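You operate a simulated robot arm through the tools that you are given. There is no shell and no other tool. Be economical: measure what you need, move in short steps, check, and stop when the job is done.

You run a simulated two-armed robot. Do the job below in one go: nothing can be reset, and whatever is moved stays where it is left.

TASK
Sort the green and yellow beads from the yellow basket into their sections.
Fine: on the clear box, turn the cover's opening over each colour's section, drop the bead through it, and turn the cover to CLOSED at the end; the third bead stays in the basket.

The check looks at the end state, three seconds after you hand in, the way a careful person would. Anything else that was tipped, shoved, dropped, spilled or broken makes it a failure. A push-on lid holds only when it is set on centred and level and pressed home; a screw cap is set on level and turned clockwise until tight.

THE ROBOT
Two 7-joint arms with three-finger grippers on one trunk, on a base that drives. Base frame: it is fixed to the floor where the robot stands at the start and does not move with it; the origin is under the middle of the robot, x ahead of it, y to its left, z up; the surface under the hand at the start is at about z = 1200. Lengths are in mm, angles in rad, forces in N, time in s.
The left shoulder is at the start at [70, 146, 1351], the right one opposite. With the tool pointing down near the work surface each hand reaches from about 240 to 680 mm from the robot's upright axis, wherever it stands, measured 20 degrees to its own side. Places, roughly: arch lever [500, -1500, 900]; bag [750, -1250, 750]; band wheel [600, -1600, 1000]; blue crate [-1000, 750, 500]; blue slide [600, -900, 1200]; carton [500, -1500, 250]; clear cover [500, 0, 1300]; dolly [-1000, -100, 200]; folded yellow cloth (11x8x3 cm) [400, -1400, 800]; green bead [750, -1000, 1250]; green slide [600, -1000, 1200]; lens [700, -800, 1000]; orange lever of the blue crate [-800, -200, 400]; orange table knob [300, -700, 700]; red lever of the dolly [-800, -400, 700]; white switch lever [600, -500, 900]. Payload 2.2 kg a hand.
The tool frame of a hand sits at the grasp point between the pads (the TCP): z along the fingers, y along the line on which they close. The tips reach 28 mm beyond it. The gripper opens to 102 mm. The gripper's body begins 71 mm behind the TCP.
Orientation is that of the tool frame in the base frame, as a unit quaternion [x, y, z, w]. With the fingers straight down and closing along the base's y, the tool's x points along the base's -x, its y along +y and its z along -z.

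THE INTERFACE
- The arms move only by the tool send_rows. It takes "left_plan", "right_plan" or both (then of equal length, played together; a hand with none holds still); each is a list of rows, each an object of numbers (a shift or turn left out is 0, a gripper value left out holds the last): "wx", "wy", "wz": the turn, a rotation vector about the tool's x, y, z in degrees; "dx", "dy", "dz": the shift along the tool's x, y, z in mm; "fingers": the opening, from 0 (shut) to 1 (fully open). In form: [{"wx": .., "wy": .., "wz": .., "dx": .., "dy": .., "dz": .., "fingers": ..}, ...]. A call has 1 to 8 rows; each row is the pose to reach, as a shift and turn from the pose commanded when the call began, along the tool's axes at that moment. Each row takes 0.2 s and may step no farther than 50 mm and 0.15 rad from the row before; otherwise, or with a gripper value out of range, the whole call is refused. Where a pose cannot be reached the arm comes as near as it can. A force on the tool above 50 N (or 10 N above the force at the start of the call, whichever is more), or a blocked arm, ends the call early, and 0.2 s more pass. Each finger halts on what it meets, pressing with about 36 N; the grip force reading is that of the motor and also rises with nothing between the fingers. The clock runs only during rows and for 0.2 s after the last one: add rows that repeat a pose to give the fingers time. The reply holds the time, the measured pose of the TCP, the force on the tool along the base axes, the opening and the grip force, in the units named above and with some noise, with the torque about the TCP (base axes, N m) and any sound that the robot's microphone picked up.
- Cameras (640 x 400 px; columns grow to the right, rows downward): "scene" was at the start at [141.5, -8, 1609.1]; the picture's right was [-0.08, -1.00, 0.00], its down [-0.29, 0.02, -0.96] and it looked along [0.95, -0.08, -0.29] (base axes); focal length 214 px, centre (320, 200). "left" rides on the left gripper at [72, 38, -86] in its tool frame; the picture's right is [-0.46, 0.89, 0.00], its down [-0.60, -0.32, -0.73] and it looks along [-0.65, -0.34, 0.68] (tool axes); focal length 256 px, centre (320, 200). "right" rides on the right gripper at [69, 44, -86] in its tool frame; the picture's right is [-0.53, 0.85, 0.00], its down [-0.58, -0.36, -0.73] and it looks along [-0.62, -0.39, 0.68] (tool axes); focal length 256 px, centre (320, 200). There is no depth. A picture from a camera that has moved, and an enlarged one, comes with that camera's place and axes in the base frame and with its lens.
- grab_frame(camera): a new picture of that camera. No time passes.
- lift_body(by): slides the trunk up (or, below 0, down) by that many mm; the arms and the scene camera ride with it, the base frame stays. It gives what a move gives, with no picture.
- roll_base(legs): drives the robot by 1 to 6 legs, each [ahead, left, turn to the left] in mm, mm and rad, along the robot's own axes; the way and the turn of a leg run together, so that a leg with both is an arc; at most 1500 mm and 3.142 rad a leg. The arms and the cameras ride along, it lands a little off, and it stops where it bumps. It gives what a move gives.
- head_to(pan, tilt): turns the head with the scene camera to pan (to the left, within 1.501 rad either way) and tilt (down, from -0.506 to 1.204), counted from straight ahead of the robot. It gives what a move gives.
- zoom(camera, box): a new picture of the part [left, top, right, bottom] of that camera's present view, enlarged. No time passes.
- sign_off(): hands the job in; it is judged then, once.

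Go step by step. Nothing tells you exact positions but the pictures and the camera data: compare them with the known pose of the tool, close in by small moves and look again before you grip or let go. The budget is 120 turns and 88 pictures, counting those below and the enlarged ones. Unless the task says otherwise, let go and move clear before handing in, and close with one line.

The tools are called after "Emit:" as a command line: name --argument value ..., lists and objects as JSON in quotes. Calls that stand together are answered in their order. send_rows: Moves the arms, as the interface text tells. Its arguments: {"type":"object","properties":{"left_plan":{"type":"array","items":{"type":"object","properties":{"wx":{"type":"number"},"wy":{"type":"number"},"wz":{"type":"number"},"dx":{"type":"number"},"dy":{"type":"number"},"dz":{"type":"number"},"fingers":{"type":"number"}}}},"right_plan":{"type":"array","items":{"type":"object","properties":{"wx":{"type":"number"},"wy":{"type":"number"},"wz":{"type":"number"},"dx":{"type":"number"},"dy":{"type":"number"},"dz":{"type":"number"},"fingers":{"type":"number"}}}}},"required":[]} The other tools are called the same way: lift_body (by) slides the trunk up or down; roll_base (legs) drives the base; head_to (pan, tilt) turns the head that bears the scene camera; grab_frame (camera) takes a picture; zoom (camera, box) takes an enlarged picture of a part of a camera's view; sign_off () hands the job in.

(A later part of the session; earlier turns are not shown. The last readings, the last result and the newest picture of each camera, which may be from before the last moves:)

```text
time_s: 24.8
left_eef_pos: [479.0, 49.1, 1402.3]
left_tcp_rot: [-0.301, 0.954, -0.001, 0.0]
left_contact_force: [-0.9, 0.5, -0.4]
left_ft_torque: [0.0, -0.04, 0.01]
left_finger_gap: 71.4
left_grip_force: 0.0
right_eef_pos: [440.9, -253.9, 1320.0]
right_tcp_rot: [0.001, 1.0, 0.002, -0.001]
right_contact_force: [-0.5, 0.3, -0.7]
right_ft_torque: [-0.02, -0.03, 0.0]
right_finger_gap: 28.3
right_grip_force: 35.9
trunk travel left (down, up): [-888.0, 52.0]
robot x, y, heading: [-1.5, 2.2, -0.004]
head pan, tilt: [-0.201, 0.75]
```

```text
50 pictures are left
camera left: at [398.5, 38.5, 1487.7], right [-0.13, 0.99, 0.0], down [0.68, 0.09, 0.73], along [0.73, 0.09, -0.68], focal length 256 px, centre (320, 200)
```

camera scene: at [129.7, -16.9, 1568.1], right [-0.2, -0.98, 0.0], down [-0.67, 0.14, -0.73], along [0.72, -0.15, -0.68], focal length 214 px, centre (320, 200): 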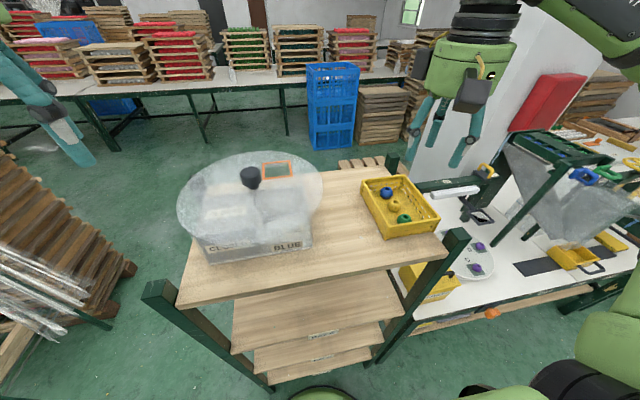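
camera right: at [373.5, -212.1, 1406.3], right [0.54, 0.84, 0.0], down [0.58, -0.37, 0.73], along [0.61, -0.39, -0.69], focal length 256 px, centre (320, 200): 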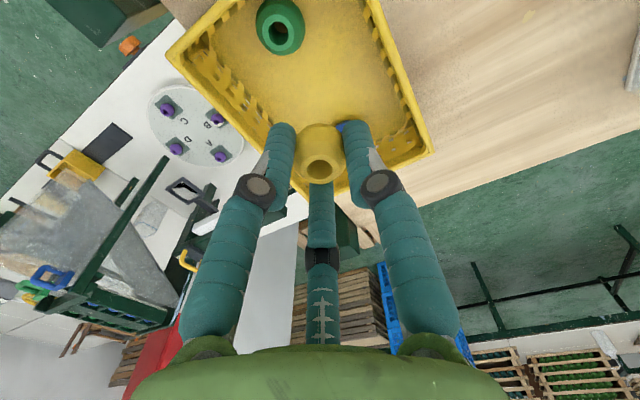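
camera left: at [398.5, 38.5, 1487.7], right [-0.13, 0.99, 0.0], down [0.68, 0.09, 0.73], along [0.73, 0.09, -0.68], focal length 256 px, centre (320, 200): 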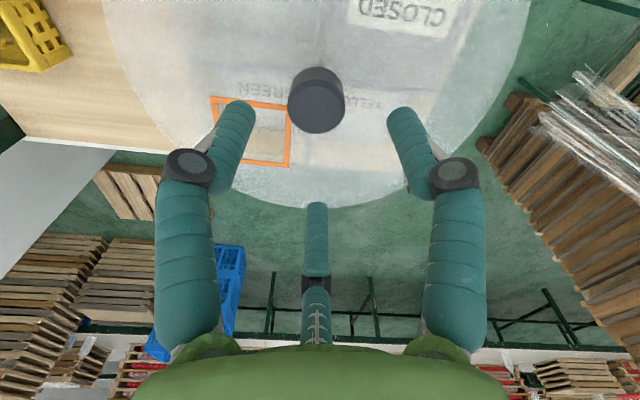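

Centred to 2-3 mm. I descend, grip, and turn counter-clockwise.

Emit:
send_rows --left_plan '[{"dx": 1, "dy": -1.6, "dz": 35}, {"dx": 1, "dy": -1.6, "dz": 60}, {"dx": 1, "dy": -1.6, "dz": 69}, {"dx": 1, "dy": -1.6, "dz": 69, "fingers": 0.2}, {"dx": 1, "dy": -1.6, "dz": 69, "fingers": 0}, {"dx": 1, "dy": -1.6, "dz": 69, "fingers": 0}, {"dx": 1, "dy": -1.6, "dz": 67, "wz": -8}, {"dx": 1, "dy": -1.6, "dz": 67, "wz": -16}]'

Emit:
zoom --camera "scene" --box '[170, 130, 340, 250]'

```text
time_s: 26.6
left_eef_pos: [479.3, 47.1, 1334.0]
left_tcp_rot: [-0.431, 0.902, 0.0, 0.001]
left_contact_force: [1.0, 4.0, 6.3]
left_ft_torque: [0.38, 0.57, -0.02]
left_finger_gap: 36.6
left_grip_force: 44.7
right_eef_pos: [441.6, -254.0, 1321.4]
right_tcp_rot: [0.001, 1.0, 0.001, -0.002]
right_contact_force: [-0.9, -0.3, -0.1]
right_ft_torque: [0.03, 0.01, -0.01]
right_finger_gap: 28.2
right_grip_force: 35.6
trunk travel left (down, up): [-888.0, 52.0]
robot x, y, heading: [-1.0, -2.5, -0.006]
head pan, tilt: [-0.201, 0.75]
```

```text
3.33 times, centred on (255, 190) of scene
camera zoom: at [129.4, -15.5, 1568.2], right [-0.2, -0.98, 0.0], down [-0.67, 0.14, -0.73], along [0.72, -0.15, -0.68], focal length 715 px, centre (537, 233)
```

zoom: 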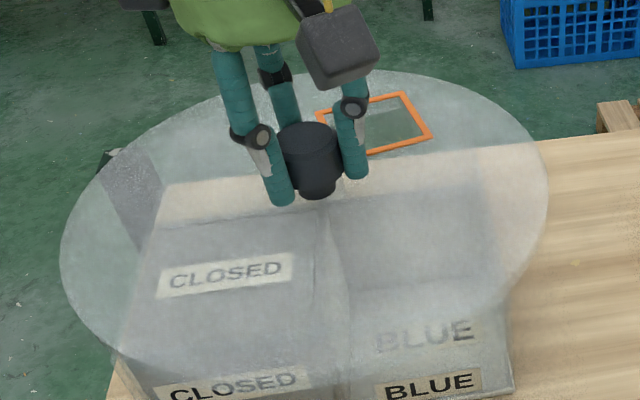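

It's turning freely. 74° more.

Emit:
send_rows --left_plan '[{"wz": -8}, {"wz": -16}, {"wz": -24}, {"wz": -32}, {"wz": -40}, {"wz": -48}, {"wz": -56}, {"wz": -64}]'

Emit:
send_rows --left_plan '[{"wz": -6}, {"wz": -10}]'

Emit:
zoom --camera "scene" --box '[170, 130, 340, 250]'

Emit:
grab_frame --camera "left"

```text
time_s: 28.4
left_eef_pos: [479.4, 47.0, 1333.1]
left_tcp_rot: [0.844, -0.536, 0.002, 0.0]
left_contact_force: [7.1, 6.1, 23.6]
left_ft_torque: [0.25, -0.36, -0.01]
left_finger_gap: 36.7
left_grip_force: 45.1
right_eef_pos: [438.4, -254.6, 1322.5]
right_tcp_rot: [0.001, 1.0, 0.0, -0.002]
right_contact_force: [1.0, -0.5, 0.8]
right_ft_torque: [-0.01, -0.04, -0.01]
right_finger_gap: 28.3
right_grip_force: 36.6
trunk travel left (down, up): [-888.0, 52.0]
robot x, y, heading: [-2.0, 1.7, -0.001]
head pan, tilt: [-0.201, 0.75]
```

```text
time_s: 29.0
left_eef_pos: [479.6, 46.4, 1333.8]
left_tcp_rot: [0.888, -0.461, 0.002, 0.0]
left_contact_force: [7.9, 5.5, 21.8]
left_ft_torque: [-0.07, -0.63, 0.0]
left_finger_gap: 36.7
left_grip_force: 45.2
right_eef_pos: [440.5, -253.1, 1321.4]
right_tcp_rot: [0.001, 1.0, 0.0, -0.002]
right_contact_force: [-0.3, 0.5, -0.7]
right_ft_torque: [0.02, 0.0, 0.0]
right_finger_gap: 28.1
right_grip_force: 35.9
trunk travel left (down, up): [-888.0, 52.0]
robot x, y, heading: [-2.1, 0.7, 0.004]
head pan, tilt: [-0.201, 0.75]
```

```text
3.33 times, centred on (255, 190) of scene
camera zoom: at [129.2, -15.2, 1568.2], right [-0.2, -0.98, 0.0], down [-0.67, 0.14, -0.73], along [0.72, -0.15, -0.68], focal length 715 px, centre (537, 233)
```

zoom: 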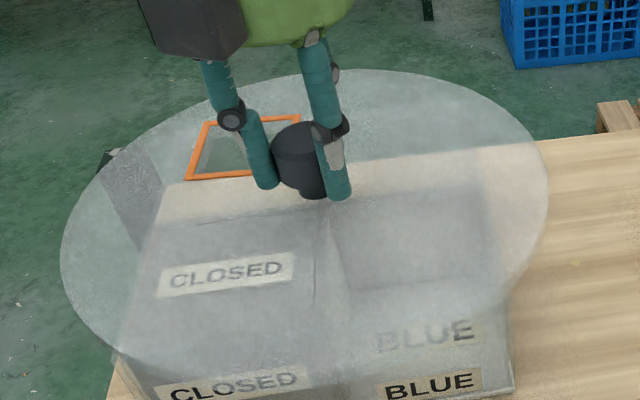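

```text
47 pictures are left
camera left: at [489.9, -34.5, 1419.6], right [-0.99, -0.13, 0.0], down [-0.09, 0.68, 0.73], along [-0.09, 0.72, -0.68], focal length 256 px, centre (320, 200)
```

left: 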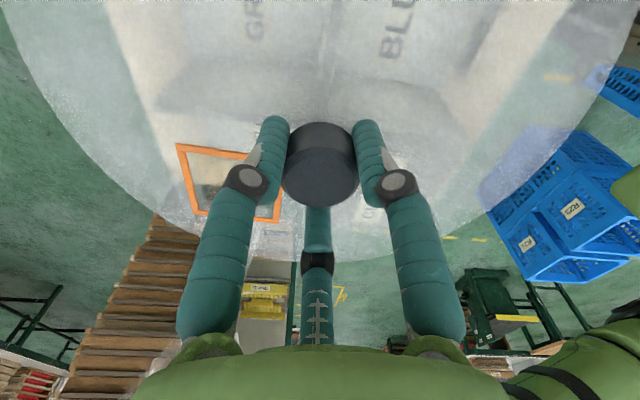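

Opening is now over YELLOW. I release, raise, and clear the left hand.

Emit:
send_rows --left_plan '[{"fingers": 0.7}, {"fingers": 0.7}, {"dz": -30}, {"dz": -70}, {"dz": -110}, {"dz": -145}]'

Emit:
send_rows --left_plan '[{"dx": -27, "dy": 2, "wz": 8}, {"dx": -54, "dy": 4, "wz": 16}, {"dx": -81, "dy": 6, "wz": 24}, {"dx": -108, "dy": 8, "wz": 32}, {"dx": -135, "dy": 10, "wz": 40}, {"dx": -162, "dy": 12, "wz": 48}, {"dx": -189, "dy": 13, "wz": 56}, {"dx": -215, "dy": 14, "wz": 64}]'

Emit:
zoom --camera "scene" --box '[170, 130, 340, 250]'

```text
time_s: 30.4
left_eef_pos: [478.3, 45.0, 1478.0]
left_tcp_rot: [0.887, -0.462, 0.001, -0.001]
left_contact_force: [0.5, -0.2, 0.5]
left_ft_torque: [0.0, 0.01, 0.01]
left_finger_gap: 71.4
left_grip_force: 0.1
right_eef_pos: [438.8, -255.8, 1321.0]
right_tcp_rot: [0.001, 1.0, 0.001, -0.002]
right_contact_force: [0.1, 0.7, -0.5]
right_ft_torque: [0.0, -0.01, -0.01]
right_finger_gap: 28.0
right_grip_force: 36.2
trunk travel left (down, up): [-888.0, 52.0]
robot x, y, heading: [1.4, -3.0, 0.002]
head pan, tilt: [-0.201, 0.75]
```

```text
time_s: 32.2
left_eef_pos: [341.8, 214.2, 1480.6]
left_tcp_rot: [-0.506, 0.863, -0.001, 0.0]
left_contact_force: [0.7, 0.3, 0.2]
left_ft_torque: [-0.02, -0.02, 0.02]
left_finger_gap: 71.2
left_grip_force: 0.0
right_eef_pos: [439.0, -252.7, 1321.9]
right_tcp_rot: [0.001, 1.0, 0.0, -0.002]
right_contact_force: [0.8, -0.1, -1.3]
right_ft_torque: [0.01, -0.02, 0.02]
right_finger_gap: 28.1
right_grip_force: 35.7
trunk travel left (down, up): [-888.0, 52.0]
robot x, y, heading: [1.4, 0.6, -0.002]
head pan, tilt: [-0.201, 0.75]
```

```text
3.33 times, centred on (255, 190) of scene
camera zoom: at [127.9, -15.0, 1568.3], right [-0.2, -0.98, 0.0], down [-0.67, 0.14, -0.73], along [0.72, -0.15, -0.68], focal length 715 px, centre (537, 233)
```

zoom: 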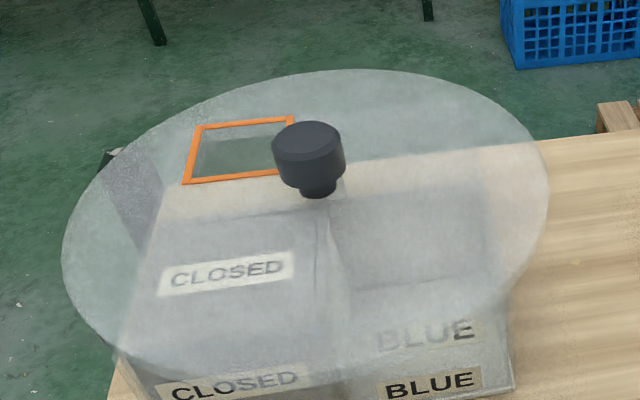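

Opening centre is about (531, 97). I lift the right hand and carry the yellow bead across above the cover.

Emit:
send_rows --right_plan '[{"dz": -40}, {"dz": -80}, {"dx": -10, "dy": 30, "dz": -100}, {"dx": -20, "dy": 75, "dz": -100}, {"dx": -32, "dy": 120, "dz": -100}, {"dx": -44, "dy": 165, "dz": -100}, {"dx": -56, "dy": 210, "dz": -100}, {"dx": -68, "dy": 250, "dz": -100}]' --left_plan '[{"dx": -4, "dy": 6}, {"dx": -8, "dy": 12}, {"dx": -12, "dy": 20}, {"dx": -16, "dy": 28}, {"dx": -20, "dy": 36}, {"dx": -25, "dy": 43}, {"dx": -29, "dy": 50}, {"dx": -29, "dy": 50}]'

Emit:
send_rows --right_plan '[{"dx": -8, "dy": 35}, {"dx": -16, "dy": 70}, {"dx": -24, "dy": 102}, {"dx": -24, "dy": 102, "dz": 30}, {"dx": -24, "dy": 102, "dz": 30}]'

Emit:
grab_frame --camera "scene"

Emit:
grab_frame --camera "right"

```text
time_s: 34.0
left_eef_pos: [317.0, 266.7, 1475.9]
left_tcp_rot: [-0.508, 0.861, -0.002, -0.001]
left_contact_force: [0.3, 0.6, 0.6]
left_ft_torque: [-0.06, -0.01, -0.02]
left_finger_gap: 71.3
left_grip_force: 0.1
right_eef_pos: [510.4, 2.7, 1420.3]
right_tcp_rot: [0.0, 1.0, -0.001, -0.003]
right_contact_force: [0.2, 1.3, -0.1]
right_ft_torque: [-0.06, -0.01, -0.01]
right_finger_gap: 28.2
right_grip_force: 36.5
trunk travel left (down, up): [-888.0, 52.0]
robot x, y, heading: [-1.6, 1.1, -0.002]
head pan, tilt: [-0.201, 0.75]
```

```text
time_s: 35.2
left_eef_pos: [316.5, 263.9, 1476.4]
left_tcp_rot: [-0.508, 0.862, 0.0, -0.001]
left_contact_force: [-0.7, 0.2, 0.0]
left_ft_torque: [-0.06, -0.03, 0.0]
left_finger_gap: 71.3
left_grip_force: 0.2
right_eef_pos: [507.9, 65.8, 1402.2]
right_tcp_rot: [0.002, 1.0, 0.002, -0.004]
right_contact_force: [0.3, 0.4, 0.9]
right_ft_torque: [-0.03, 0.01, 0.01]
right_finger_gap: 28.5
right_grip_force: 35.9
right hand out of reach, approached as far as the arm can: row 2, 3, 4, 5
trunk travel left (down, up): [-888.0, 52.0]
robot x, y, heading: [-1.9, 2.8, 0.001]
head pan, tilt: [-0.201, 0.75]
```

```text
45 pictures are left
camera scene: at [129.8, -15.1, 1568.1], right [-0.2, -0.98, 0.0], down [-0.67, 0.14, -0.73], along [0.72, -0.15, -0.68], focal length 214 px, centre (320, 200)
```

scene: 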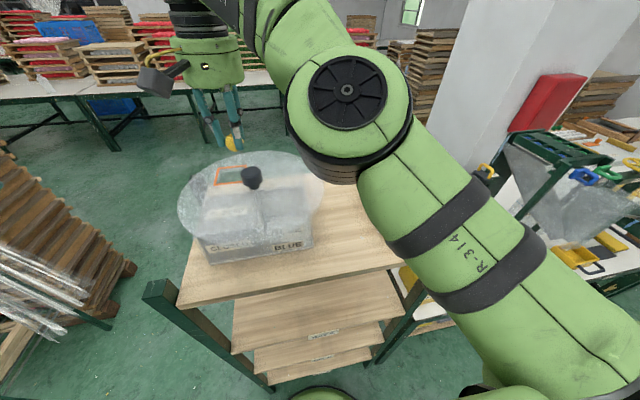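

```text
44 pictures are left
camera right: at [440.7, 109.1, 1488.0], right [0.54, 0.84, 0.0], down [0.58, -0.37, 0.73], along [0.61, -0.39, -0.69], focal length 256 px, centre (320, 200)
```

right: 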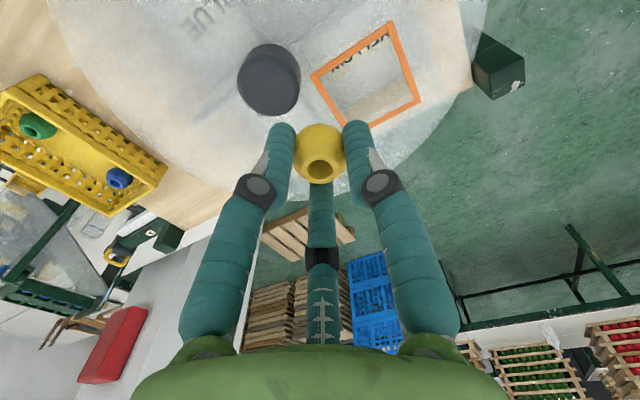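

The right arm is a bit short of reach at this height. YELLOW is visible through the opening. I raise the trunk to gain reach.

Emit:
lift_body --by 50

Emit:
send_rows --right_plan '[{"dx": -6, "dy": 8, "dz": 10}, {"dx": -12, "dy": 16, "dz": 20}, {"dx": -18, "dy": 24, "dz": 30}, {"dx": -23, "dy": 31, "dz": 40}, {"dx": -23, "dy": 31, "dz": 40}]'

```text
time_s: 36.1
left_eef_pos: [316.6, 262.4, 1526.9]
left_tcp_rot: [-0.508, 0.862, 0.0, 0.0]
left_contact_force: [0.9, -0.7, -0.3]
left_ft_torque: [-0.01, 0.01, 0.03]
left_finger_gap: 71.5
left_grip_force: 0.1
right_eef_pos: [507.9, 65.1, 1451.3]
right_tcp_rot: [0.002, 1.0, 0.002, -0.002]
right_contact_force: [-0.2, 0.4, 0.4]
right_ft_torque: [0.0, -0.01, -0.01]
right_finger_gap: 28.2
right_grip_force: 35.8
trunk travel left (down, up): [-938.0, 2.0]
robot x, y, heading: [0.1, 1.3, 0.0]
head pan, tilt: [-0.201, 0.75]
```

```text
time_s: 37.3
left_eef_pos: [314.7, 261.9, 1527.0]
left_tcp_rot: [-0.507, 0.862, 0.0, 0.0]
left_contact_force: [-0.2, 0.2, -0.3]
left_ft_torque: [0.02, 0.0, -0.02]
left_finger_gap: 71.5
left_grip_force: 0.0
right_eef_pos: [517.9, 85.8, 1407.7]
right_tcp_rot: [0.001, 1.0, 0.001, -0.001]
right_contact_force: [-0.7, 0.0, -0.4]
right_ft_torque: [0.03, -0.01, -0.01]
right_finger_gap: 28.5
right_grip_force: 36.0
right hand out of reach, approached as far as the arm can: row 1, 2, 3, 4, 5
trunk travel left (down, up): [-938.0, 2.0]
robot x, y, heading: [2.0, 0.6, 0.003]
head pan, tilt: [-0.201, 0.75]
```

Better: (518, 86). Going lower gives more reach; I continue diagonally away from the knob.

Emit:
send_rows --right_plan '[{"dx": -4, "dy": 4, "dz": 10}, {"dx": -8, "dy": 8, "dz": 22}, {"dx": -13, "dy": 11, "dz": 35}, {"dx": -13, "dy": 11, "dz": 45}, {"dx": -13, "dy": 11, "dz": 45}]'

Emit:
grab_frame --camera "right"

Emit:
grab_frame --camera "scene"

```text
time_s: 38.5
left_eef_pos: [317.3, 261.6, 1527.1]
left_tcp_rot: [-0.507, 0.862, 0.0, 0.001]
left_contact_force: [0.2, -0.4, -0.3]
left_ft_torque: [-0.04, 0.02, 0.01]
left_finger_gap: 71.2
left_grip_force: 0.0
right_eef_pos: [531.8, 94.9, 1359.8]
right_tcp_rot: [0.002, 1.0, 0.002, -0.002]
right_contact_force: [0.0, 0.2, -0.2]
right_ft_torque: [0.01, 0.0, 0.02]
right_finger_gap: 28.9
right_grip_force: 35.7
right hand out of reach, approached as far as the arm can: row 3
trunk travel left (down, up): [-938.0, 2.0]
robot x, y, heading: [-0.5, 1.1, 0.005]
head pan, tilt: [-0.201, 0.75]
```

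```text
43 pictures are left
camera right: at [464.3, 138.3, 1445.9], right [0.54, 0.84, 0.0], down [0.58, -0.37, 0.73], along [0.61, -0.39, -0.69], focal length 256 px, centre (320, 200)
```

right: 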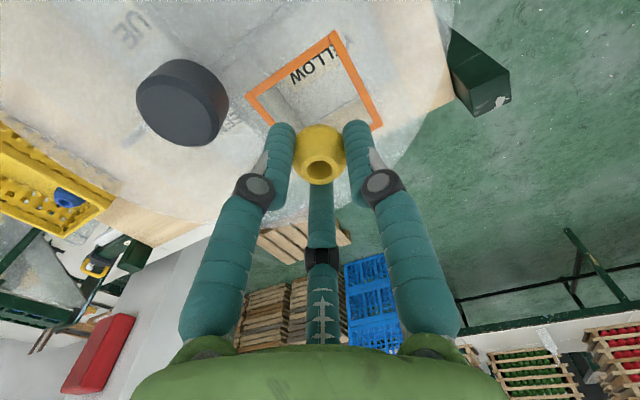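

```text
42 pictures are left
camera scene: at [130.3, -16.9, 1618.1], right [-0.2, -0.98, 0.0], down [-0.67, 0.14, -0.73], along [0.72, -0.15, -0.68], focal length 214 px, centre (320, 200)
```

scene: 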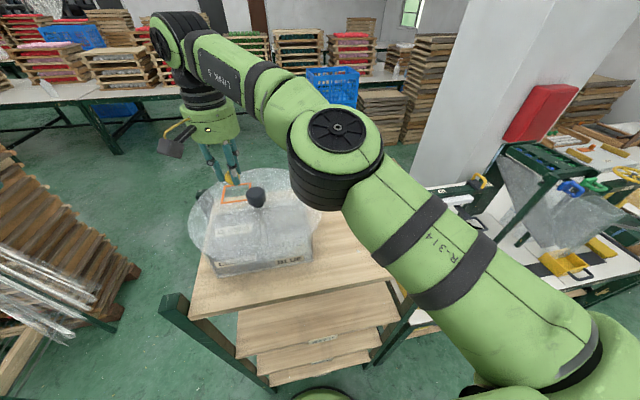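

The hand is above the opening. I descend to just above the cover and check.

Emit:
send_rows --right_plan '[{"dx": 1, "dz": 12}, {"dx": 1, "dz": 24}, {"dx": 1, "dz": 32}, {"dx": 1, "dz": 32}]'

Emit:
zoom --camera "scene" --box '[180, 120, 320, 230]'

Emit:
grab_frame --camera "right"

```text
time_s: 39.5
left_eef_pos: [315.1, 263.8, 1526.4]
left_tcp_rot: [-0.507, 0.862, 0.0, 0.0]
left_contact_force: [0.1, -0.8, -0.4]
left_ft_torque: [0.02, 0.0, -0.01]
left_finger_gap: 71.6
left_grip_force: 0.0
right_eef_pos: [530.0, 96.0, 1330.8]
right_tcp_rot: [0.001, 1.0, 0.001, -0.003]
right_contact_force: [0.4, -0.5, -0.9]
right_ft_torque: [0.01, 0.0, 0.01]
right_finger_gap: 28.1
right_grip_force: 36.0
trunk travel left (down, up): [-938.0, 2.0]
robot x, y, heading: [2.2, 0.9, 0.002]
head pan, tilt: [-0.201, 0.75]
```

```text
3.64 times, centred on (250, 175) of scene
camera zoom: at [129.3, -16.8, 1618.1], right [-0.2, -0.98, 0.0], down [-0.67, 0.14, -0.73], along [0.72, -0.15, -0.68], focal length 780 px, centre (574, 291)
```

zoom: 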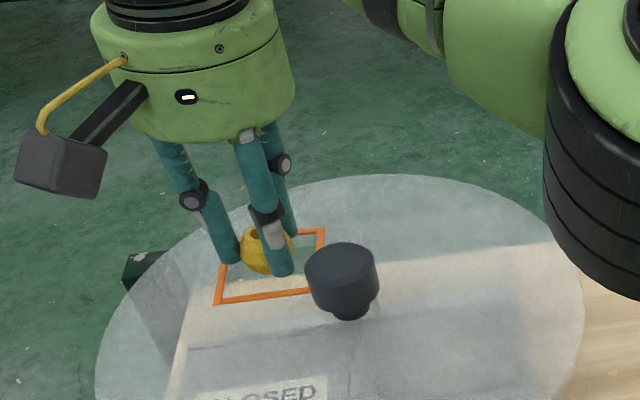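

```text
40 pictures are left
camera right: at [462.9, 139.4, 1416.7], right [0.54, 0.84, 0.0], down [0.58, -0.37, 0.73], along [0.61, -0.39, -0.69], focal length 256 px, centre (320, 200)
```

right: 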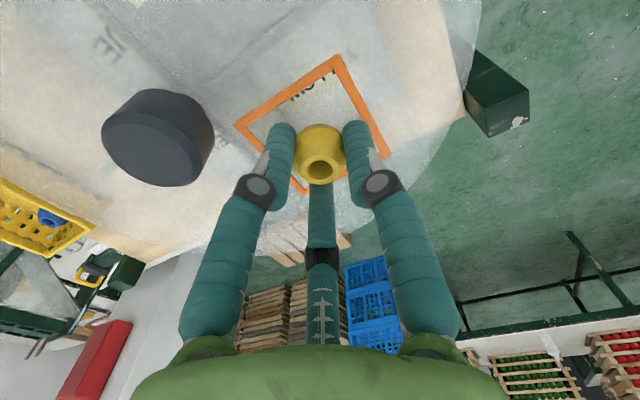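

Bead is centred in the opening within 2-3 mm. I lower 5 mm and release.

Emit:
send_rows --right_plan '[{"dx": 1, "dy": -2, "dz": 5}, {"dx": 1, "dy": -2, "dz": 5, "fingers": 0.45}, {"dx": 1, "dy": -2, "dz": 5, "fingers": 0.45}, {"dx": 1, "dy": -2, "dz": 5, "fingers": 0.45}]'

Emit:
grab_frame --camera "right"

```text
time_s: 40.5
left_eef_pos: [316.3, 262.8, 1527.6]
left_tcp_rot: [-0.507, 0.862, 0.0, -0.001]
left_contact_force: [0.0, 0.5, 0.0]
left_ft_torque: [0.01, 0.0, 0.0]
left_finger_gap: 71.4
left_grip_force: 0.0
right_eef_pos: [531.3, 92.0, 1325.5]
right_tcp_rot: [0.0, 1.0, 0.001, -0.002]
right_contact_force: [0.2, 0.4, 0.2]
right_ft_torque: [0.0, 0.02, 0.01]
right_finger_gap: 45.9
right_grip_force: 0.1
trunk travel left (down, up): [-938.0, 2.0]
robot x, y, heading: [0.9, -4.8, 0.002]
head pan, tilt: [-0.201, 0.75]
```

```text
39 pictures are left
camera right: at [463.1, 136.1, 1411.8], right [0.54, 0.84, 0.0], down [0.58, -0.37, 0.73], along [0.61, -0.39, -0.69], focal length 256 px, centre (320, 200)
```

right: 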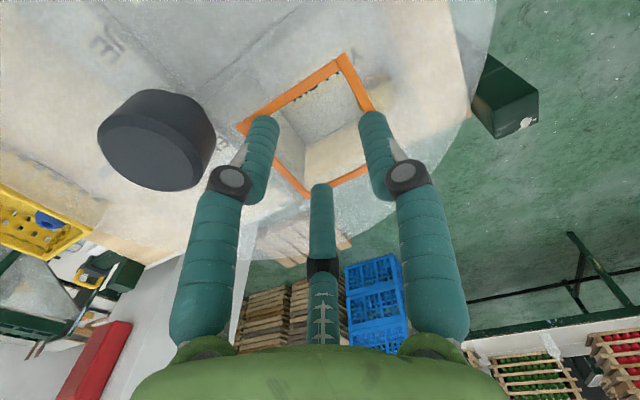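

The bead went through. I raise the right hand and move it back toward the basket, then check for the bead in the section.

Emit:
send_rows --right_plan '[{"dz": -25}, {"dz": -50}, {"dz": -75, "dx": 8, "dy": -10}, {"dz": -90, "dx": 20, "dy": -40}, {"dz": -95, "dx": 32, "dy": -85}, {"dz": -95, "dx": 45, "dy": -130}, {"dz": -95, "dx": 58, "dy": -175}, {"dz": -95, "dx": 70, "dy": -220}]'

Emit:
zoom --camera "scene" --box '[180, 130, 330, 250]'

Emit:
grab_frame --camera "right"

```text
time_s: 42.3
left_eef_pos: [313.9, 258.5, 1528.3]
left_tcp_rot: [-0.507, 0.862, 0.001, 0.002]
left_contact_force: [-1.2, -1.1, 0.6]
left_ft_torque: [0.02, -0.03, 0.01]
left_finger_gap: 71.5
left_grip_force: 0.0
right_eef_pos: [457.6, -129.9, 1419.8]
right_tcp_rot: [0.0, 1.0, 0.003, -0.003]
right_contact_force: [-0.1, -0.5, 0.0]
right_ft_torque: [0.02, 0.03, 0.0]
right_finger_gap: 45.9
right_grip_force: 0.1
right hand out of reach, approached as far as the arm can: row 2
trunk travel left (down, up): [-938.0, 2.0]
robot x, y, heading: [-0.2, -1.7, -0.001]
head pan, tilt: [-0.201, 0.75]
```

```text
3.33 times, centred on (255, 190) of scene
camera zoom: at [128.5, -21.7, 1618.2], right [-0.2, -0.98, 0.0], down [-0.67, 0.14, -0.73], along [0.72, -0.14, -0.68], focal length 715 px, centre (537, 233)
```

zoom: 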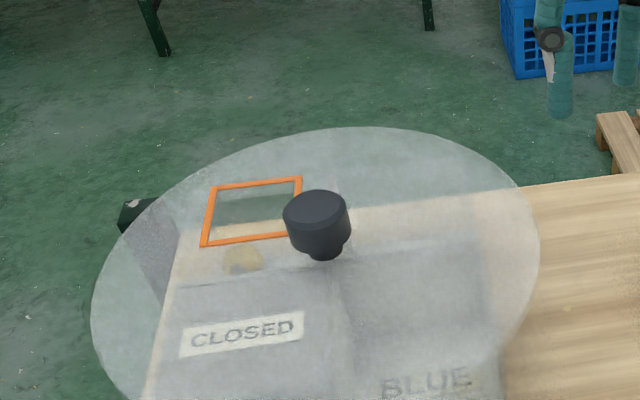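

```text
37 pictures are left
camera right: at [389.9, -87.9, 1506.2], right [0.54, 0.84, 0.0], down [0.58, -0.37, 0.73], along [0.61, -0.39, -0.69], focal length 256 px, centre (320, 200)
```

right: 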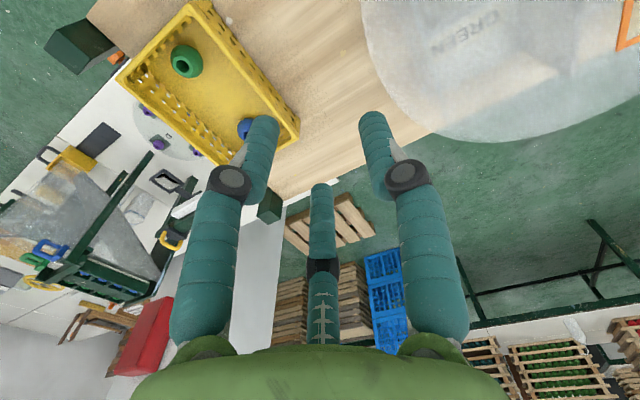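

The yellow bead lies in the YELLOW section. Next: left hand back to the knob, while the right hand moves over the green bead and rotates so only one finger faces the freed middle of the basket.

Emit:
send_rows --left_plan '[{"dx": 14, "dy": -32, "dz": 16}, {"dx": 28, "dy": -64, "dz": 32}, {"dx": 42, "dy": -96, "dz": 48}, {"dx": 56, "dy": -128, "dz": 64}, {"dx": 70, "dy": -160, "dz": 80}, {"dx": 83, "dy": -190, "dz": 96}, {"dx": 95, "dy": -220, "dz": 112}, {"dx": 107, "dy": -248, "dz": 127}]' --right_plan '[{"dx": 8, "dy": -16, "wz": 8}, {"dx": 16, "dy": -32, "wz": 16}, {"dx": 24, "dy": -48, "wz": 24}, {"dx": 32, "dy": -64, "wz": 32}, {"dx": 40, "dy": -80, "wz": 40}, {"dx": 48, "dy": -96, "wz": 48}, {"dx": 56, "dy": -112, "wz": 56}, {"dx": 62, "dy": -126, "wz": 64}]'

Emit:
send_rows --right_plan '[{"wz": 8}, {"wz": 16}, {"wz": 24}, {"wz": 26}]'

Emit:
grab_frame --camera "left"

Emit:
grab_frame --camera "right"

```text
time_s: 44.1
left_eef_pos: [482.6, 45.6, 1399.1]
left_tcp_rot: [-0.508, 0.862, 0.001, 0.001]
left_contact_force: [0.1, -0.2, 0.5]
left_ft_torque: [0.05, 0.04, 0.01]
left_finger_gap: 71.7
left_grip_force: 0.1
right_eef_pos: [400.6, -254.3, 1418.3]
right_tcp_rot: [0.532, 0.847, 0.0, -0.004]
right_contact_force: [0.3, -0.4, 0.0]
right_ft_torque: [0.0, 0.02, 0.01]
right_finger_gap: 46.1
right_grip_force: 0.0
trunk travel left (down, up): [-938.0, 2.0]
robot x, y, heading: [0.8, -1.4, -0.006]
head pan, tilt: [-0.201, 0.75]
```

```text
time_s: 45.1
left_eef_pos: [480.1, 48.7, 1401.5]
left_tcp_rot: [-0.507, 0.862, 0.0, 0.0]
left_contact_force: [-0.4, -0.2, -0.3]
left_ft_torque: [-0.05, -0.01, 0.02]
left_finger_gap: 71.3
left_grip_force: 0.1
right_eef_pos: [398.1, -252.8, 1420.7]
right_tcp_rot: [0.708, 0.706, -0.001, -0.002]
right_contact_force: [0.6, 0.9, -0.7]
right_ft_torque: [-0.01, 0.01, 0.0]
right_finger_gap: 45.8
right_grip_force: 0.0
trunk travel left (down, up): [-938.0, 2.0]
robot x, y, heading: [-1.0, -2.2, 0.001]
head pan, tilt: [-0.201, 0.75]
```

```text
36 pictures are left
camera left: at [412.4, 3.9, 1486.7], right [-0.55, 0.84, 0.0], down [0.57, 0.38, 0.73], along [0.61, 0.4, -0.68], focal length 256 px, centre (320, 200)
```

left: 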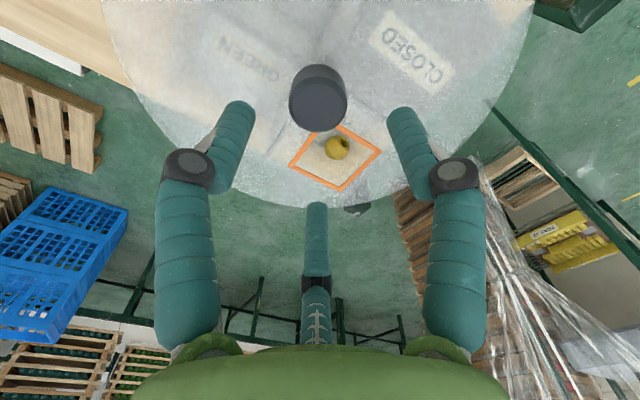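

```text
35 pictures are left
camera right: at [444.1, -184.0, 1505.5], right [0.84, -0.54, 0.0], down [-0.36, -0.58, 0.73], along [-0.4, -0.61, -0.68], focal length 256 px, centre (320, 200)
```

right: 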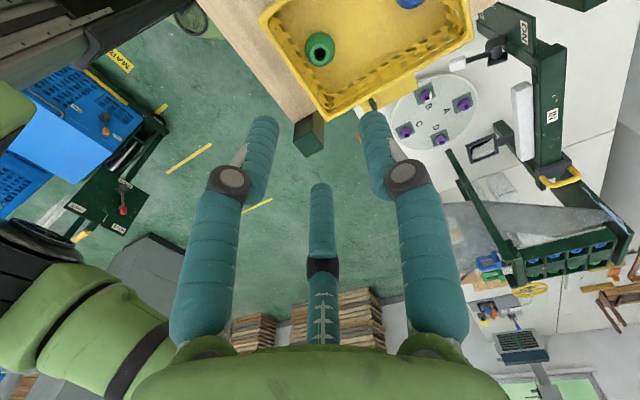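

Left hand is centred over the knob; YELLOW bead is visible in its section. I grip and test a clockwise turn toward GREEN.

Emit:
send_rows --left_plan '[{"dx": 2, "dz": 35}, {"dx": 2, "dz": 60}, {"dx": 2, "dz": 68}, {"dx": 2, "dz": 68, "fingers": 0.2}, {"dx": 2, "dz": 68, "fingers": 0}, {"dx": 2, "dz": 68, "fingers": 0}, {"dx": 2, "dz": 66, "wz": 8}, {"dx": 2, "dz": 66, "wz": 16}]'

Emit:
zoom --camera "scene" --box '[180, 130, 330, 250]'

```text
time_s: 46.9
left_eef_pos: [480.2, 46.8, 1331.6]
left_tcp_rot: [-0.382, 0.924, 0.002, -0.002]
left_contact_force: [-1.8, -1.2, -11.8]
left_ft_torque: [-0.06, -0.37, 0.02]
left_finger_gap: 37.5
left_grip_force: 44.9
right_eef_pos: [398.7, -253.6, 1420.1]
right_tcp_rot: [0.708, 0.706, 0.0, -0.003]
right_contact_force: [-0.7, 0.1, 0.5]
right_ft_torque: [0.02, -0.01, 0.02]
right_finger_gap: 45.7
right_grip_force: 0.0
trunk travel left (down, up): [-938.0, 2.0]
robot x, y, heading: [4.0, -2.4, 0.004]
head pan, tilt: [-0.201, 0.75]
```

```text
3.33 times, centred on (255, 190) of scene
camera zoom: at [130.8, -17.5, 1617.8], right [-0.2, -0.98, 0.0], down [-0.67, 0.14, -0.73], along [0.72, -0.15, -0.68], focal length 715 px, centre (537, 233)
```

zoom: 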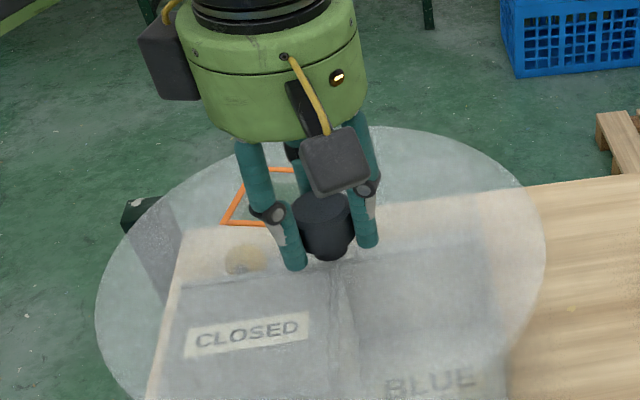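

Clockwise works here. I turn the remaining 74°.

Emit:
send_rows --left_plan '[{"wz": 8}, {"wz": 16}, {"wz": 24}, {"wz": 32}, {"wz": 40}, {"wz": 48}, {"wz": 56}, {"wz": 64}]'

Emit:
send_rows --left_plan '[{"wz": 6}, {"wz": 10}, {"wz": 10}]'

Emit:
zoom --camera "scene" --box '[180, 130, 330, 250]'

```text
time_s: 48.7
left_eef_pos: [478.6, 47.0, 1335.4]
left_tcp_rot: [0.166, 0.986, -0.001, 0.001]
left_contact_force: [-4.2, 0.5, -8.6]
left_ft_torque: [-0.01, -0.08, 0.01]
left_finger_gap: 36.3
left_grip_force: 45.3
right_eef_pos: [399.4, -252.8, 1421.1]
right_tcp_rot: [0.707, 0.707, 0.0, -0.002]
right_contact_force: [-0.2, -0.6, 0.4]
right_ft_torque: [-0.02, -0.03, 0.04]
right_finger_gap: 45.8
right_grip_force: 0.1
trunk travel left (down, up): [-938.0, 2.0]
robot x, y, heading: [2.0, -2.3, 0.0]
head pan, tilt: [-0.201, 0.75]
```

```text
time_s: 49.5
left_eef_pos: [479.4, 47.2, 1335.0]
left_tcp_rot: [0.252, 0.968, -0.001, 0.001]
left_contact_force: [-1.3, 1.2, 2.7]
left_ft_torque: [0.32, 0.71, -0.02]
left_finger_gap: 36.4
left_grip_force: 44.5
right_eef_pos: [399.1, -253.0, 1420.6]
right_tcp_rot: [0.707, 0.707, -0.001, -0.002]
right_contact_force: [0.1, -0.1, 0.1]
right_ft_torque: [0.01, 0.01, 0.0]
right_finger_gap: 45.8
right_grip_force: 0.0
trunk travel left (down, up): [-938.0, 2.0]
robot x, y, heading: [-1.4, 2.3, -0.006]
head pan, tilt: [-0.201, 0.75]
```

```text
3.33 times, centred on (255, 190) of scene
camera zoom: at [129.3, -17.2, 1618.3], right [-0.2, -0.98, 0.0], down [-0.67, 0.14, -0.73], along [0.72, -0.15, -0.68], focal length 715 px, centre (537, 233)
```

zoom: 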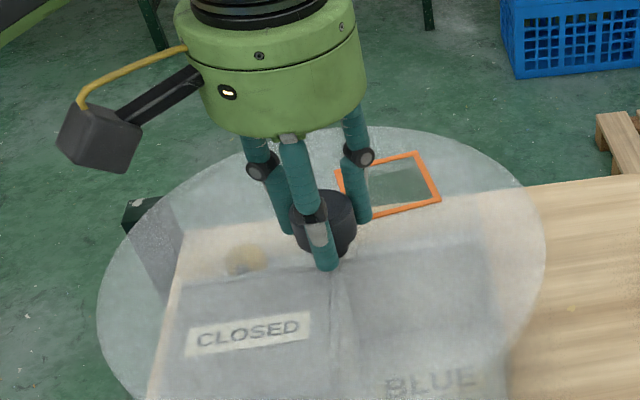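

A little short (about 9°). I nudge clockwise.

Emit:
send_rows --left_plan '[{"wz": 5}, {"wz": 9}, {"wz": 9}]'

Emit:
zoom --camera "scene" --box '[180, 130, 330, 250]'

```text
time_s: 50.3
left_eef_pos: [480.6, 46.4, 1334.8]
left_tcp_rot: [0.326, 0.945, 0.0, 0.0]
left_contact_force: [-0.7, 0.8, 2.0]
left_ft_torque: [-0.29, 0.02, -0.07]
left_finger_gap: 36.7
left_grip_force: 45.2
right_eef_pos: [399.6, -252.3, 1421.1]
right_tcp_rot: [0.708, 0.707, -0.001, -0.002]
right_contact_force: [-0.4, 0.4, 0.0]
right_ft_torque: [0.03, 0.01, -0.02]
right_finger_gap: 46.1
right_grip_force: 0.0
trunk travel left (down, up): [-938.0, 2.0]
robot x, y, heading: [0.5, -3.2, 0.004]
head pan, tilt: [-0.201, 0.75]
```

```text
3.33 times, centred on (255, 190) of scene
camera zoom: at [129.4, -16.8, 1618.2], right [-0.2, -0.98, 0.0], down [-0.67, 0.14, -0.73], along [0.72, -0.15, -0.68], focal length 715 px, centre (537, 233)
```

zoom: 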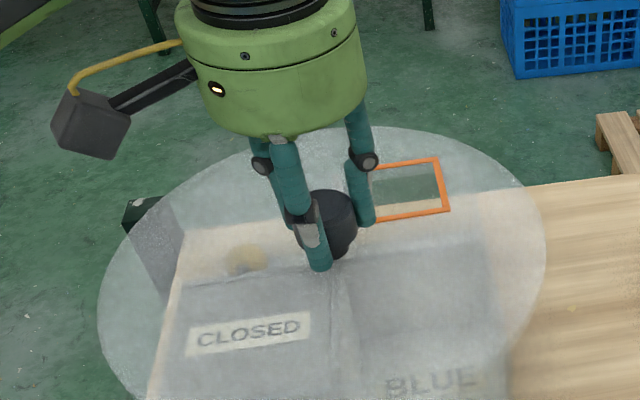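

Opening is over GREEN. I release the knob and retreat with the left hand while the right hand lowers over the green bead.

Emit:
send_rows --left_plan '[{"fingers": 0.7}, {"fingers": 0.7}, {"dz": -30}, {"dz": -70}, {"dz": -110}, {"dz": -150}]'

Emit:
send_rows --left_plan '[{"dx": 30, "dy": 8, "wz": -8}, {"dx": 60, "dy": 16, "wz": -16}, {"dx": 90, "dy": 24, "wz": -24}, {"dx": 120, "dy": 32, "wz": -32}, {"dx": 150, "dy": 40, "wz": -40}, {"dx": 180, "dy": 48, "wz": -48}, {"dx": 210, "dy": 57, "wz": -56}, {"dx": 241, "dy": 65, "wz": -64}]' --right_plan '[{"dz": 20}, {"dz": 40}, {"dz": 60}, {"dz": 80}, {"dz": 100}, {"dz": 120}, {"dz": 130}, {"dx": -2, "dy": -2, "dz": 130}]'

Emit:
grab_frame --camera "right"

Emit:
grab_frame --camera "scene"

```text
time_s: 51.7
left_eef_pos: [477.6, 46.0, 1485.6]
left_tcp_rot: [0.327, 0.945, 0.0, 0.001]
left_contact_force: [0.3, 0.8, -0.6]
left_ft_torque: [0.01, 0.0, 0.02]
left_finger_gap: 71.5
left_grip_force: 0.1
right_eef_pos: [397.9, -253.7, 1420.7]
right_tcp_rot: [0.708, 0.706, 0.0, -0.002]
right_contact_force: [-0.8, 0.1, 0.5]
right_ft_torque: [0.03, 0.04, 0.0]
right_finger_gap: 46.1
right_grip_force: 0.1
trunk travel left (down, up): [-938.0, 2.0]
robot x, y, heading: [2.0, -3.3, 0.006]
head pan, tilt: [-0.201, 0.75]
```

```text
time_s: 53.5
left_eef_pos: [329.0, 247.2, 1482.9]
left_tcp_rot: [-0.226, 0.974, -0.001, 0.0]
left_contact_force: [-1.0, 1.0, 0.3]
left_ft_torque: [-0.04, -0.01, -0.02]
left_finger_gap: 71.6
left_grip_force: 0.0
right_eef_pos: [392.4, -251.7, 1291.7]
right_tcp_rot: [0.708, 0.706, 0.0, 0.0]
right_contact_force: [-0.3, -0.6, -0.2]
right_ft_torque: [-0.01, -0.04, 0.01]
right_finger_gap: 46.0
right_grip_force: 0.1
trunk travel left (down, up): [-938.0, 2.0]
robot x, y, heading: [4.7, 1.1, -0.001]
head pan, tilt: [-0.201, 0.75]
```

```text
31 pictures are left
camera right: at [436.9, -183.4, 1376.6], right [0.84, -0.54, 0.0], down [-0.36, -0.58, 0.73], along [-0.39, -0.62, -0.68], focal length 256 px, centre (320, 200)
```

right: 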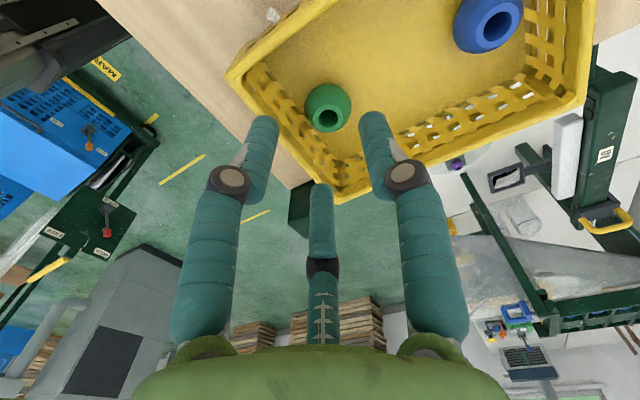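

```text
30 pictures are left
camera scene: at [127.0, -15.0, 1618.4], right [-0.2, -0.98, 0.0], down [-0.67, 0.14, -0.73], along [0.72, -0.15, -0.68], focal length 214 px, centre (320, 200)
```

scene: 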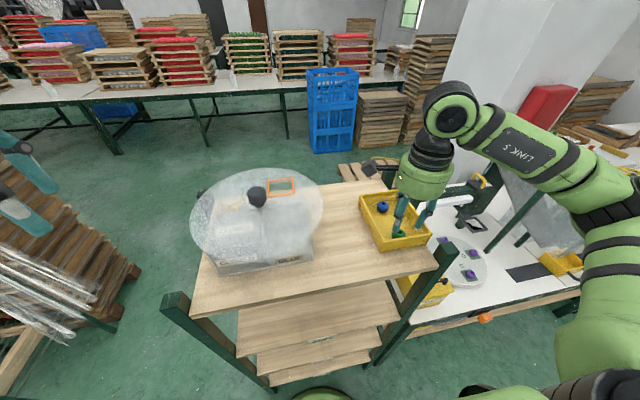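

I adjust +4 mm in x and lower partway, then look again.

Emit:
send_rows --right_plan '[{"dx": -1, "dy": 4}, {"dx": -1, "dy": 4, "dz": 8}, {"dx": -1, "dy": 4, "dz": 8}]'

Emit:
zoom --camera "right" --box '[200, 0, 460, 200]'

Emit:
zoom --camera "scene" --box '[340, 150, 450, 260]'

```text
time_s: 54.3
left_eef_pos: [329.4, 244.7, 1482.6]
left_tcp_rot: [-0.225, 0.974, 0.0, 0.001]
left_contact_force: [-0.4, 0.7, 0.4]
left_ft_torque: [0.0, 0.02, 0.0]
left_finger_gap: 71.4
left_grip_force: 0.0
right_eef_pos: [400.3, -254.7, 1282.4]
right_tcp_rot: [0.708, 0.706, -0.001, -0.002]
right_contact_force: [0.3, 0.5, -0.8]
right_ft_torque: [-0.02, 0.0, -0.01]
right_finger_gap: 45.9
right_grip_force: 0.1
trunk travel left (down, up): [-938.0, 2.0]
robot x, y, heading: [-1.0, -0.1, 0.0]
head pan, tilt: [-0.201, 0.75]
```

```text
2.00 times, centred on (330, 100) of right
camera zoom: at [444.0, -185.8, 1367.8], right [0.84, -0.54, 0.0], down [-0.36, -0.58, 0.73], along [-0.39, -0.62, -0.68], focal length 512 px, centre (300, 400)
```

zoom: 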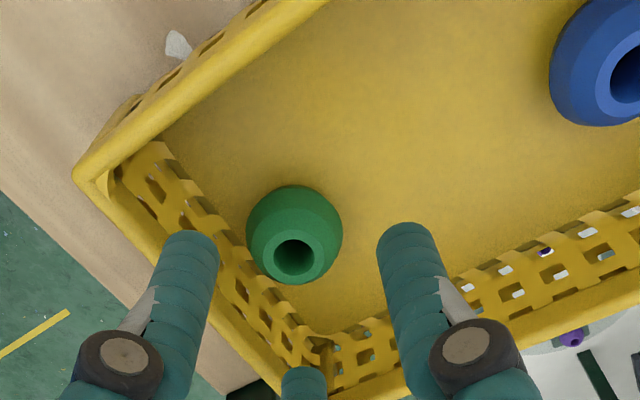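

```text
3.64 times, centred on (395, 205) of scene
camera zoom: at [128.8, -16.9, 1618.2], right [-0.2, -0.98, 0.0], down [-0.67, 0.14, -0.73], along [0.72, -0.15, -0.68], focal length 780 px, centre (47, 182)
```

zoom: 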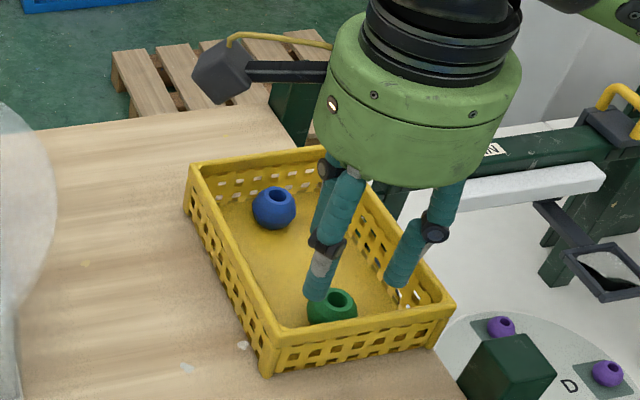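

Centred: fingers clear the near wall. I descend to grasp height.

Emit:
send_rows --right_plan '[{"dz": 12}, {"dz": 24}, {"dz": 36}, {"dz": 43}, {"dz": 43}]'

Emit:
grab_frame --camera "right"

```text
time_s: 55.5
left_eef_pos: [330.0, 244.7, 1483.3]
left_tcp_rot: [-0.225, 0.974, -0.001, 0.0]
left_contact_force: [-1.2, -0.7, 0.8]
left_ft_torque: [-0.01, 0.0, 0.0]
left_finger_gap: 71.5
left_grip_force: 0.0
right_eef_pos: [401.0, -254.7, 1239.2]
right_tcp_rot: [0.707, 0.707, 0.0, -0.001]
right_contact_force: [-0.2, -0.4, -0.6]
right_ft_torque: [0.02, -0.01, -0.03]
right_finger_gap: 45.9
right_grip_force: 0.0
trunk travel left (down, up): [-938.0, 2.0]
robot x, y, heading: [3.2, -1.9, 0.001]
head pan, tilt: [-0.201, 0.75]
```

```text
27 pictures are left
camera right: at [445.0, -186.4, 1323.9], right [0.84, -0.54, 0.0], down [-0.36, -0.58, 0.73], along [-0.39, -0.62, -0.68], focal length 256 px, centre (320, 200)
```

right: 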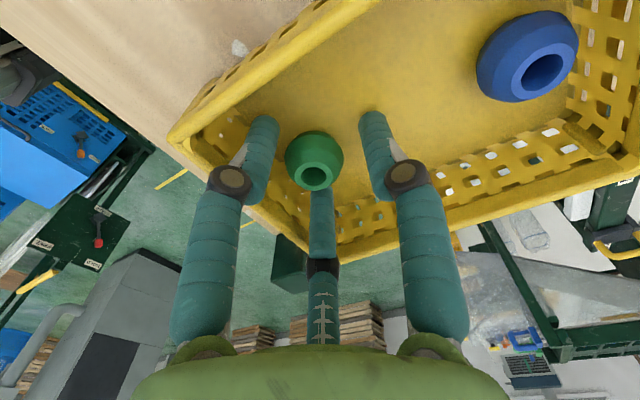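

The fingers surround the green bead without contact. I close and lift.

Emit:
send_rows --right_plan '[{"dy": -2, "dz": 2, "fingers": 0.2}, {"dy": -2, "dz": 2, "fingers": 0.15}, {"dy": -2, "dz": 2, "fingers": 0.15}, {"dy": -2, "dz": -25}, {"dy": -2, "dz": -60}, {"dy": -2, "dz": -100}, {"dy": -2, "dz": -100}]'

Emit:
grab_frame --camera "right"

Emit:
zoom --camera "scene" --box '[180, 130, 450, 300]'

```text
time_s: 57.1
left_eef_pos: [329.6, 245.2, 1483.2]
left_tcp_rot: [-0.225, 0.974, 0.0, 0.0]
left_contact_force: [0.0, 0.4, -0.2]
left_ft_torque: [0.0, 0.02, -0.01]
left_finger_gap: 71.5
left_grip_force: 0.0
right_eef_pos: [397.9, -255.1, 1341.6]
right_tcp_rot: [0.708, 0.707, -0.002, -0.003]
right_contact_force: [1.2, 0.3, -0.6]
right_ft_torque: [-0.02, -0.04, -0.01]
right_finger_gap: 28.5
right_grip_force: 36.1
trunk travel left (down, up): [-938.0, 2.0]
robot x, y, heading: [3.7, 2.3, -0.001]
head pan, tilt: [-0.201, 0.75]
```

```text
26 pictures are left
camera right: at [442.2, -188.0, 1427.1], right [0.84, -0.54, -0.01], down [-0.36, -0.58, 0.73], along [-0.4, -0.62, -0.68], focal length 256 px, centre (320, 200)
```

right: 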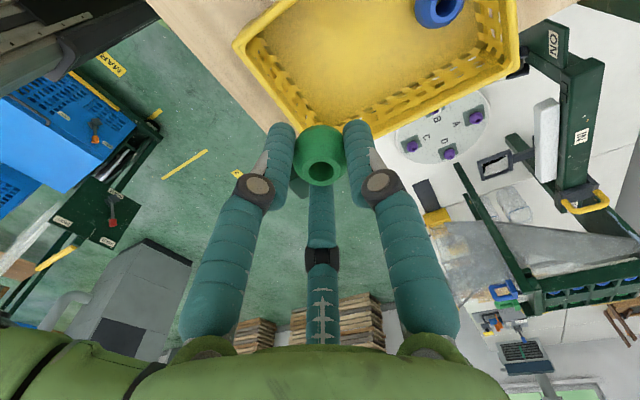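

```text
2.35 times, centred on (315, 215) of scene
camera zoom: at [129.5, -17.5, 1618.1], right [-0.2, -0.98, 0.0], down [-0.67, 0.14, -0.73], along [0.72, -0.15, -0.68], focal length 505 px, centre (332, 165)
```

zoom: 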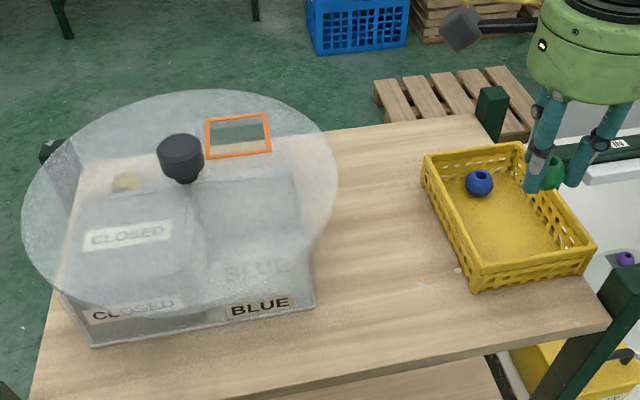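

Green bead is held. I carry it over the GREEN opening at about (531, -3).

Emit:
send_rows --right_plan '[{"dz": -40}, {"dx": 20, "dy": 10, "dz": -70}, {"dx": 60, "dy": 32, "dz": -75}, {"dx": 100, "dy": 54, "dz": -75}, {"dx": 140, "dy": 76, "dz": -75}, {"dx": 180, "dy": 97, "dz": -75}, {"dx": 218, "dy": 116, "dz": -75}, {"dx": 252, "dy": 133, "dz": -75}]'

Emit:
send_rows --right_plan '[{"dz": 20}, {"dz": 40}, {"dz": 55}, {"dz": 55}]'

Emit:
grab_frame --camera "right"

Emit:
zoom --camera "scene" --box '[180, 110, 330, 230]'

```text
time_s: 58.9
left_eef_pos: [330.1, 248.8, 1481.6]
left_tcp_rot: [-0.225, 0.974, -0.002, 0.0]
left_contact_force: [-0.3, 0.2, 1.0]
left_ft_torque: [-0.08, -0.01, -0.02]
left_finger_gap: 71.2
left_grip_force: 0.1
right_eef_pos: [533.5, 2.6, 1416.2]
right_tcp_rot: [0.708, 0.707, -0.001, -0.001]
right_contact_force: [-0.3, 0.9, 0.0]
right_ft_torque: [-0.01, 0.02, -0.01]
right_finger_gap: 28.1
right_grip_force: 35.9
trunk travel left (down, up): [-938.0, 2.0]
robot x, y, heading: [-0.4, -2.8, -0.004]
head pan, tilt: [-0.201, 0.75]
```

```text
time_s: 59.9
left_eef_pos: [329.9, 244.4, 1484.3]
left_tcp_rot: [-0.224, 0.975, 0.001, 0.0]
left_contact_force: [0.1, -0.8, 0.4]
left_ft_torque: [0.05, 0.01, 0.01]
left_finger_gap: 71.4
left_grip_force: 0.0
right_eef_pos: [530.2, -4.3, 1360.5]
right_tcp_rot: [0.707, 0.707, 0.0, -0.002]
right_contact_force: [0.5, 0.5, 0.5]
right_ft_torque: [0.01, -0.03, 0.01]
right_finger_gap: 28.4
right_grip_force: 36.1
trunk travel left (down, up): [-938.0, 2.0]
robot x, y, heading: [0.3, 0.7, 0.001]
head pan, tilt: [-0.201, 0.75]
```

```text
24 pictures are left
camera right: at [576.1, 64.5, 1446.2], right [0.84, -0.54, -0.01], down [-0.36, -0.58, 0.73], along [-0.39, -0.62, -0.68], focal length 256 px, centre (320, 200)
```

right: 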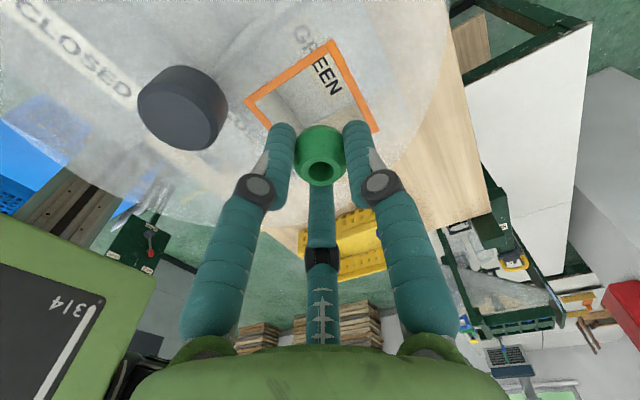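

```text
3.33 times, centred on (255, 170) of scene
camera zoom: at [129.5, -17.9, 1618.1], right [-0.2, -0.98, 0.0], down [-0.67, 0.14, -0.73], along [0.72, -0.15, -0.68], focal length 715 px, centre (537, 300)
```

zoom: 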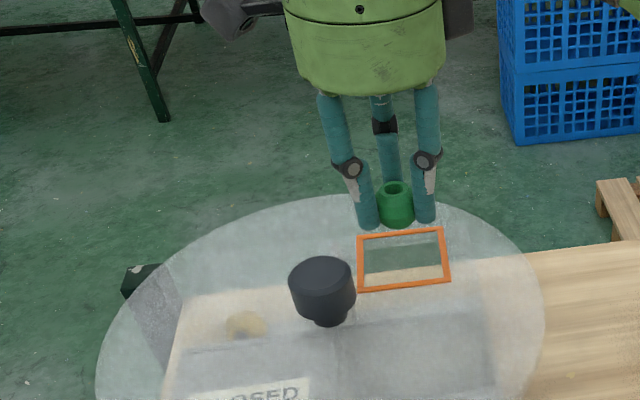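

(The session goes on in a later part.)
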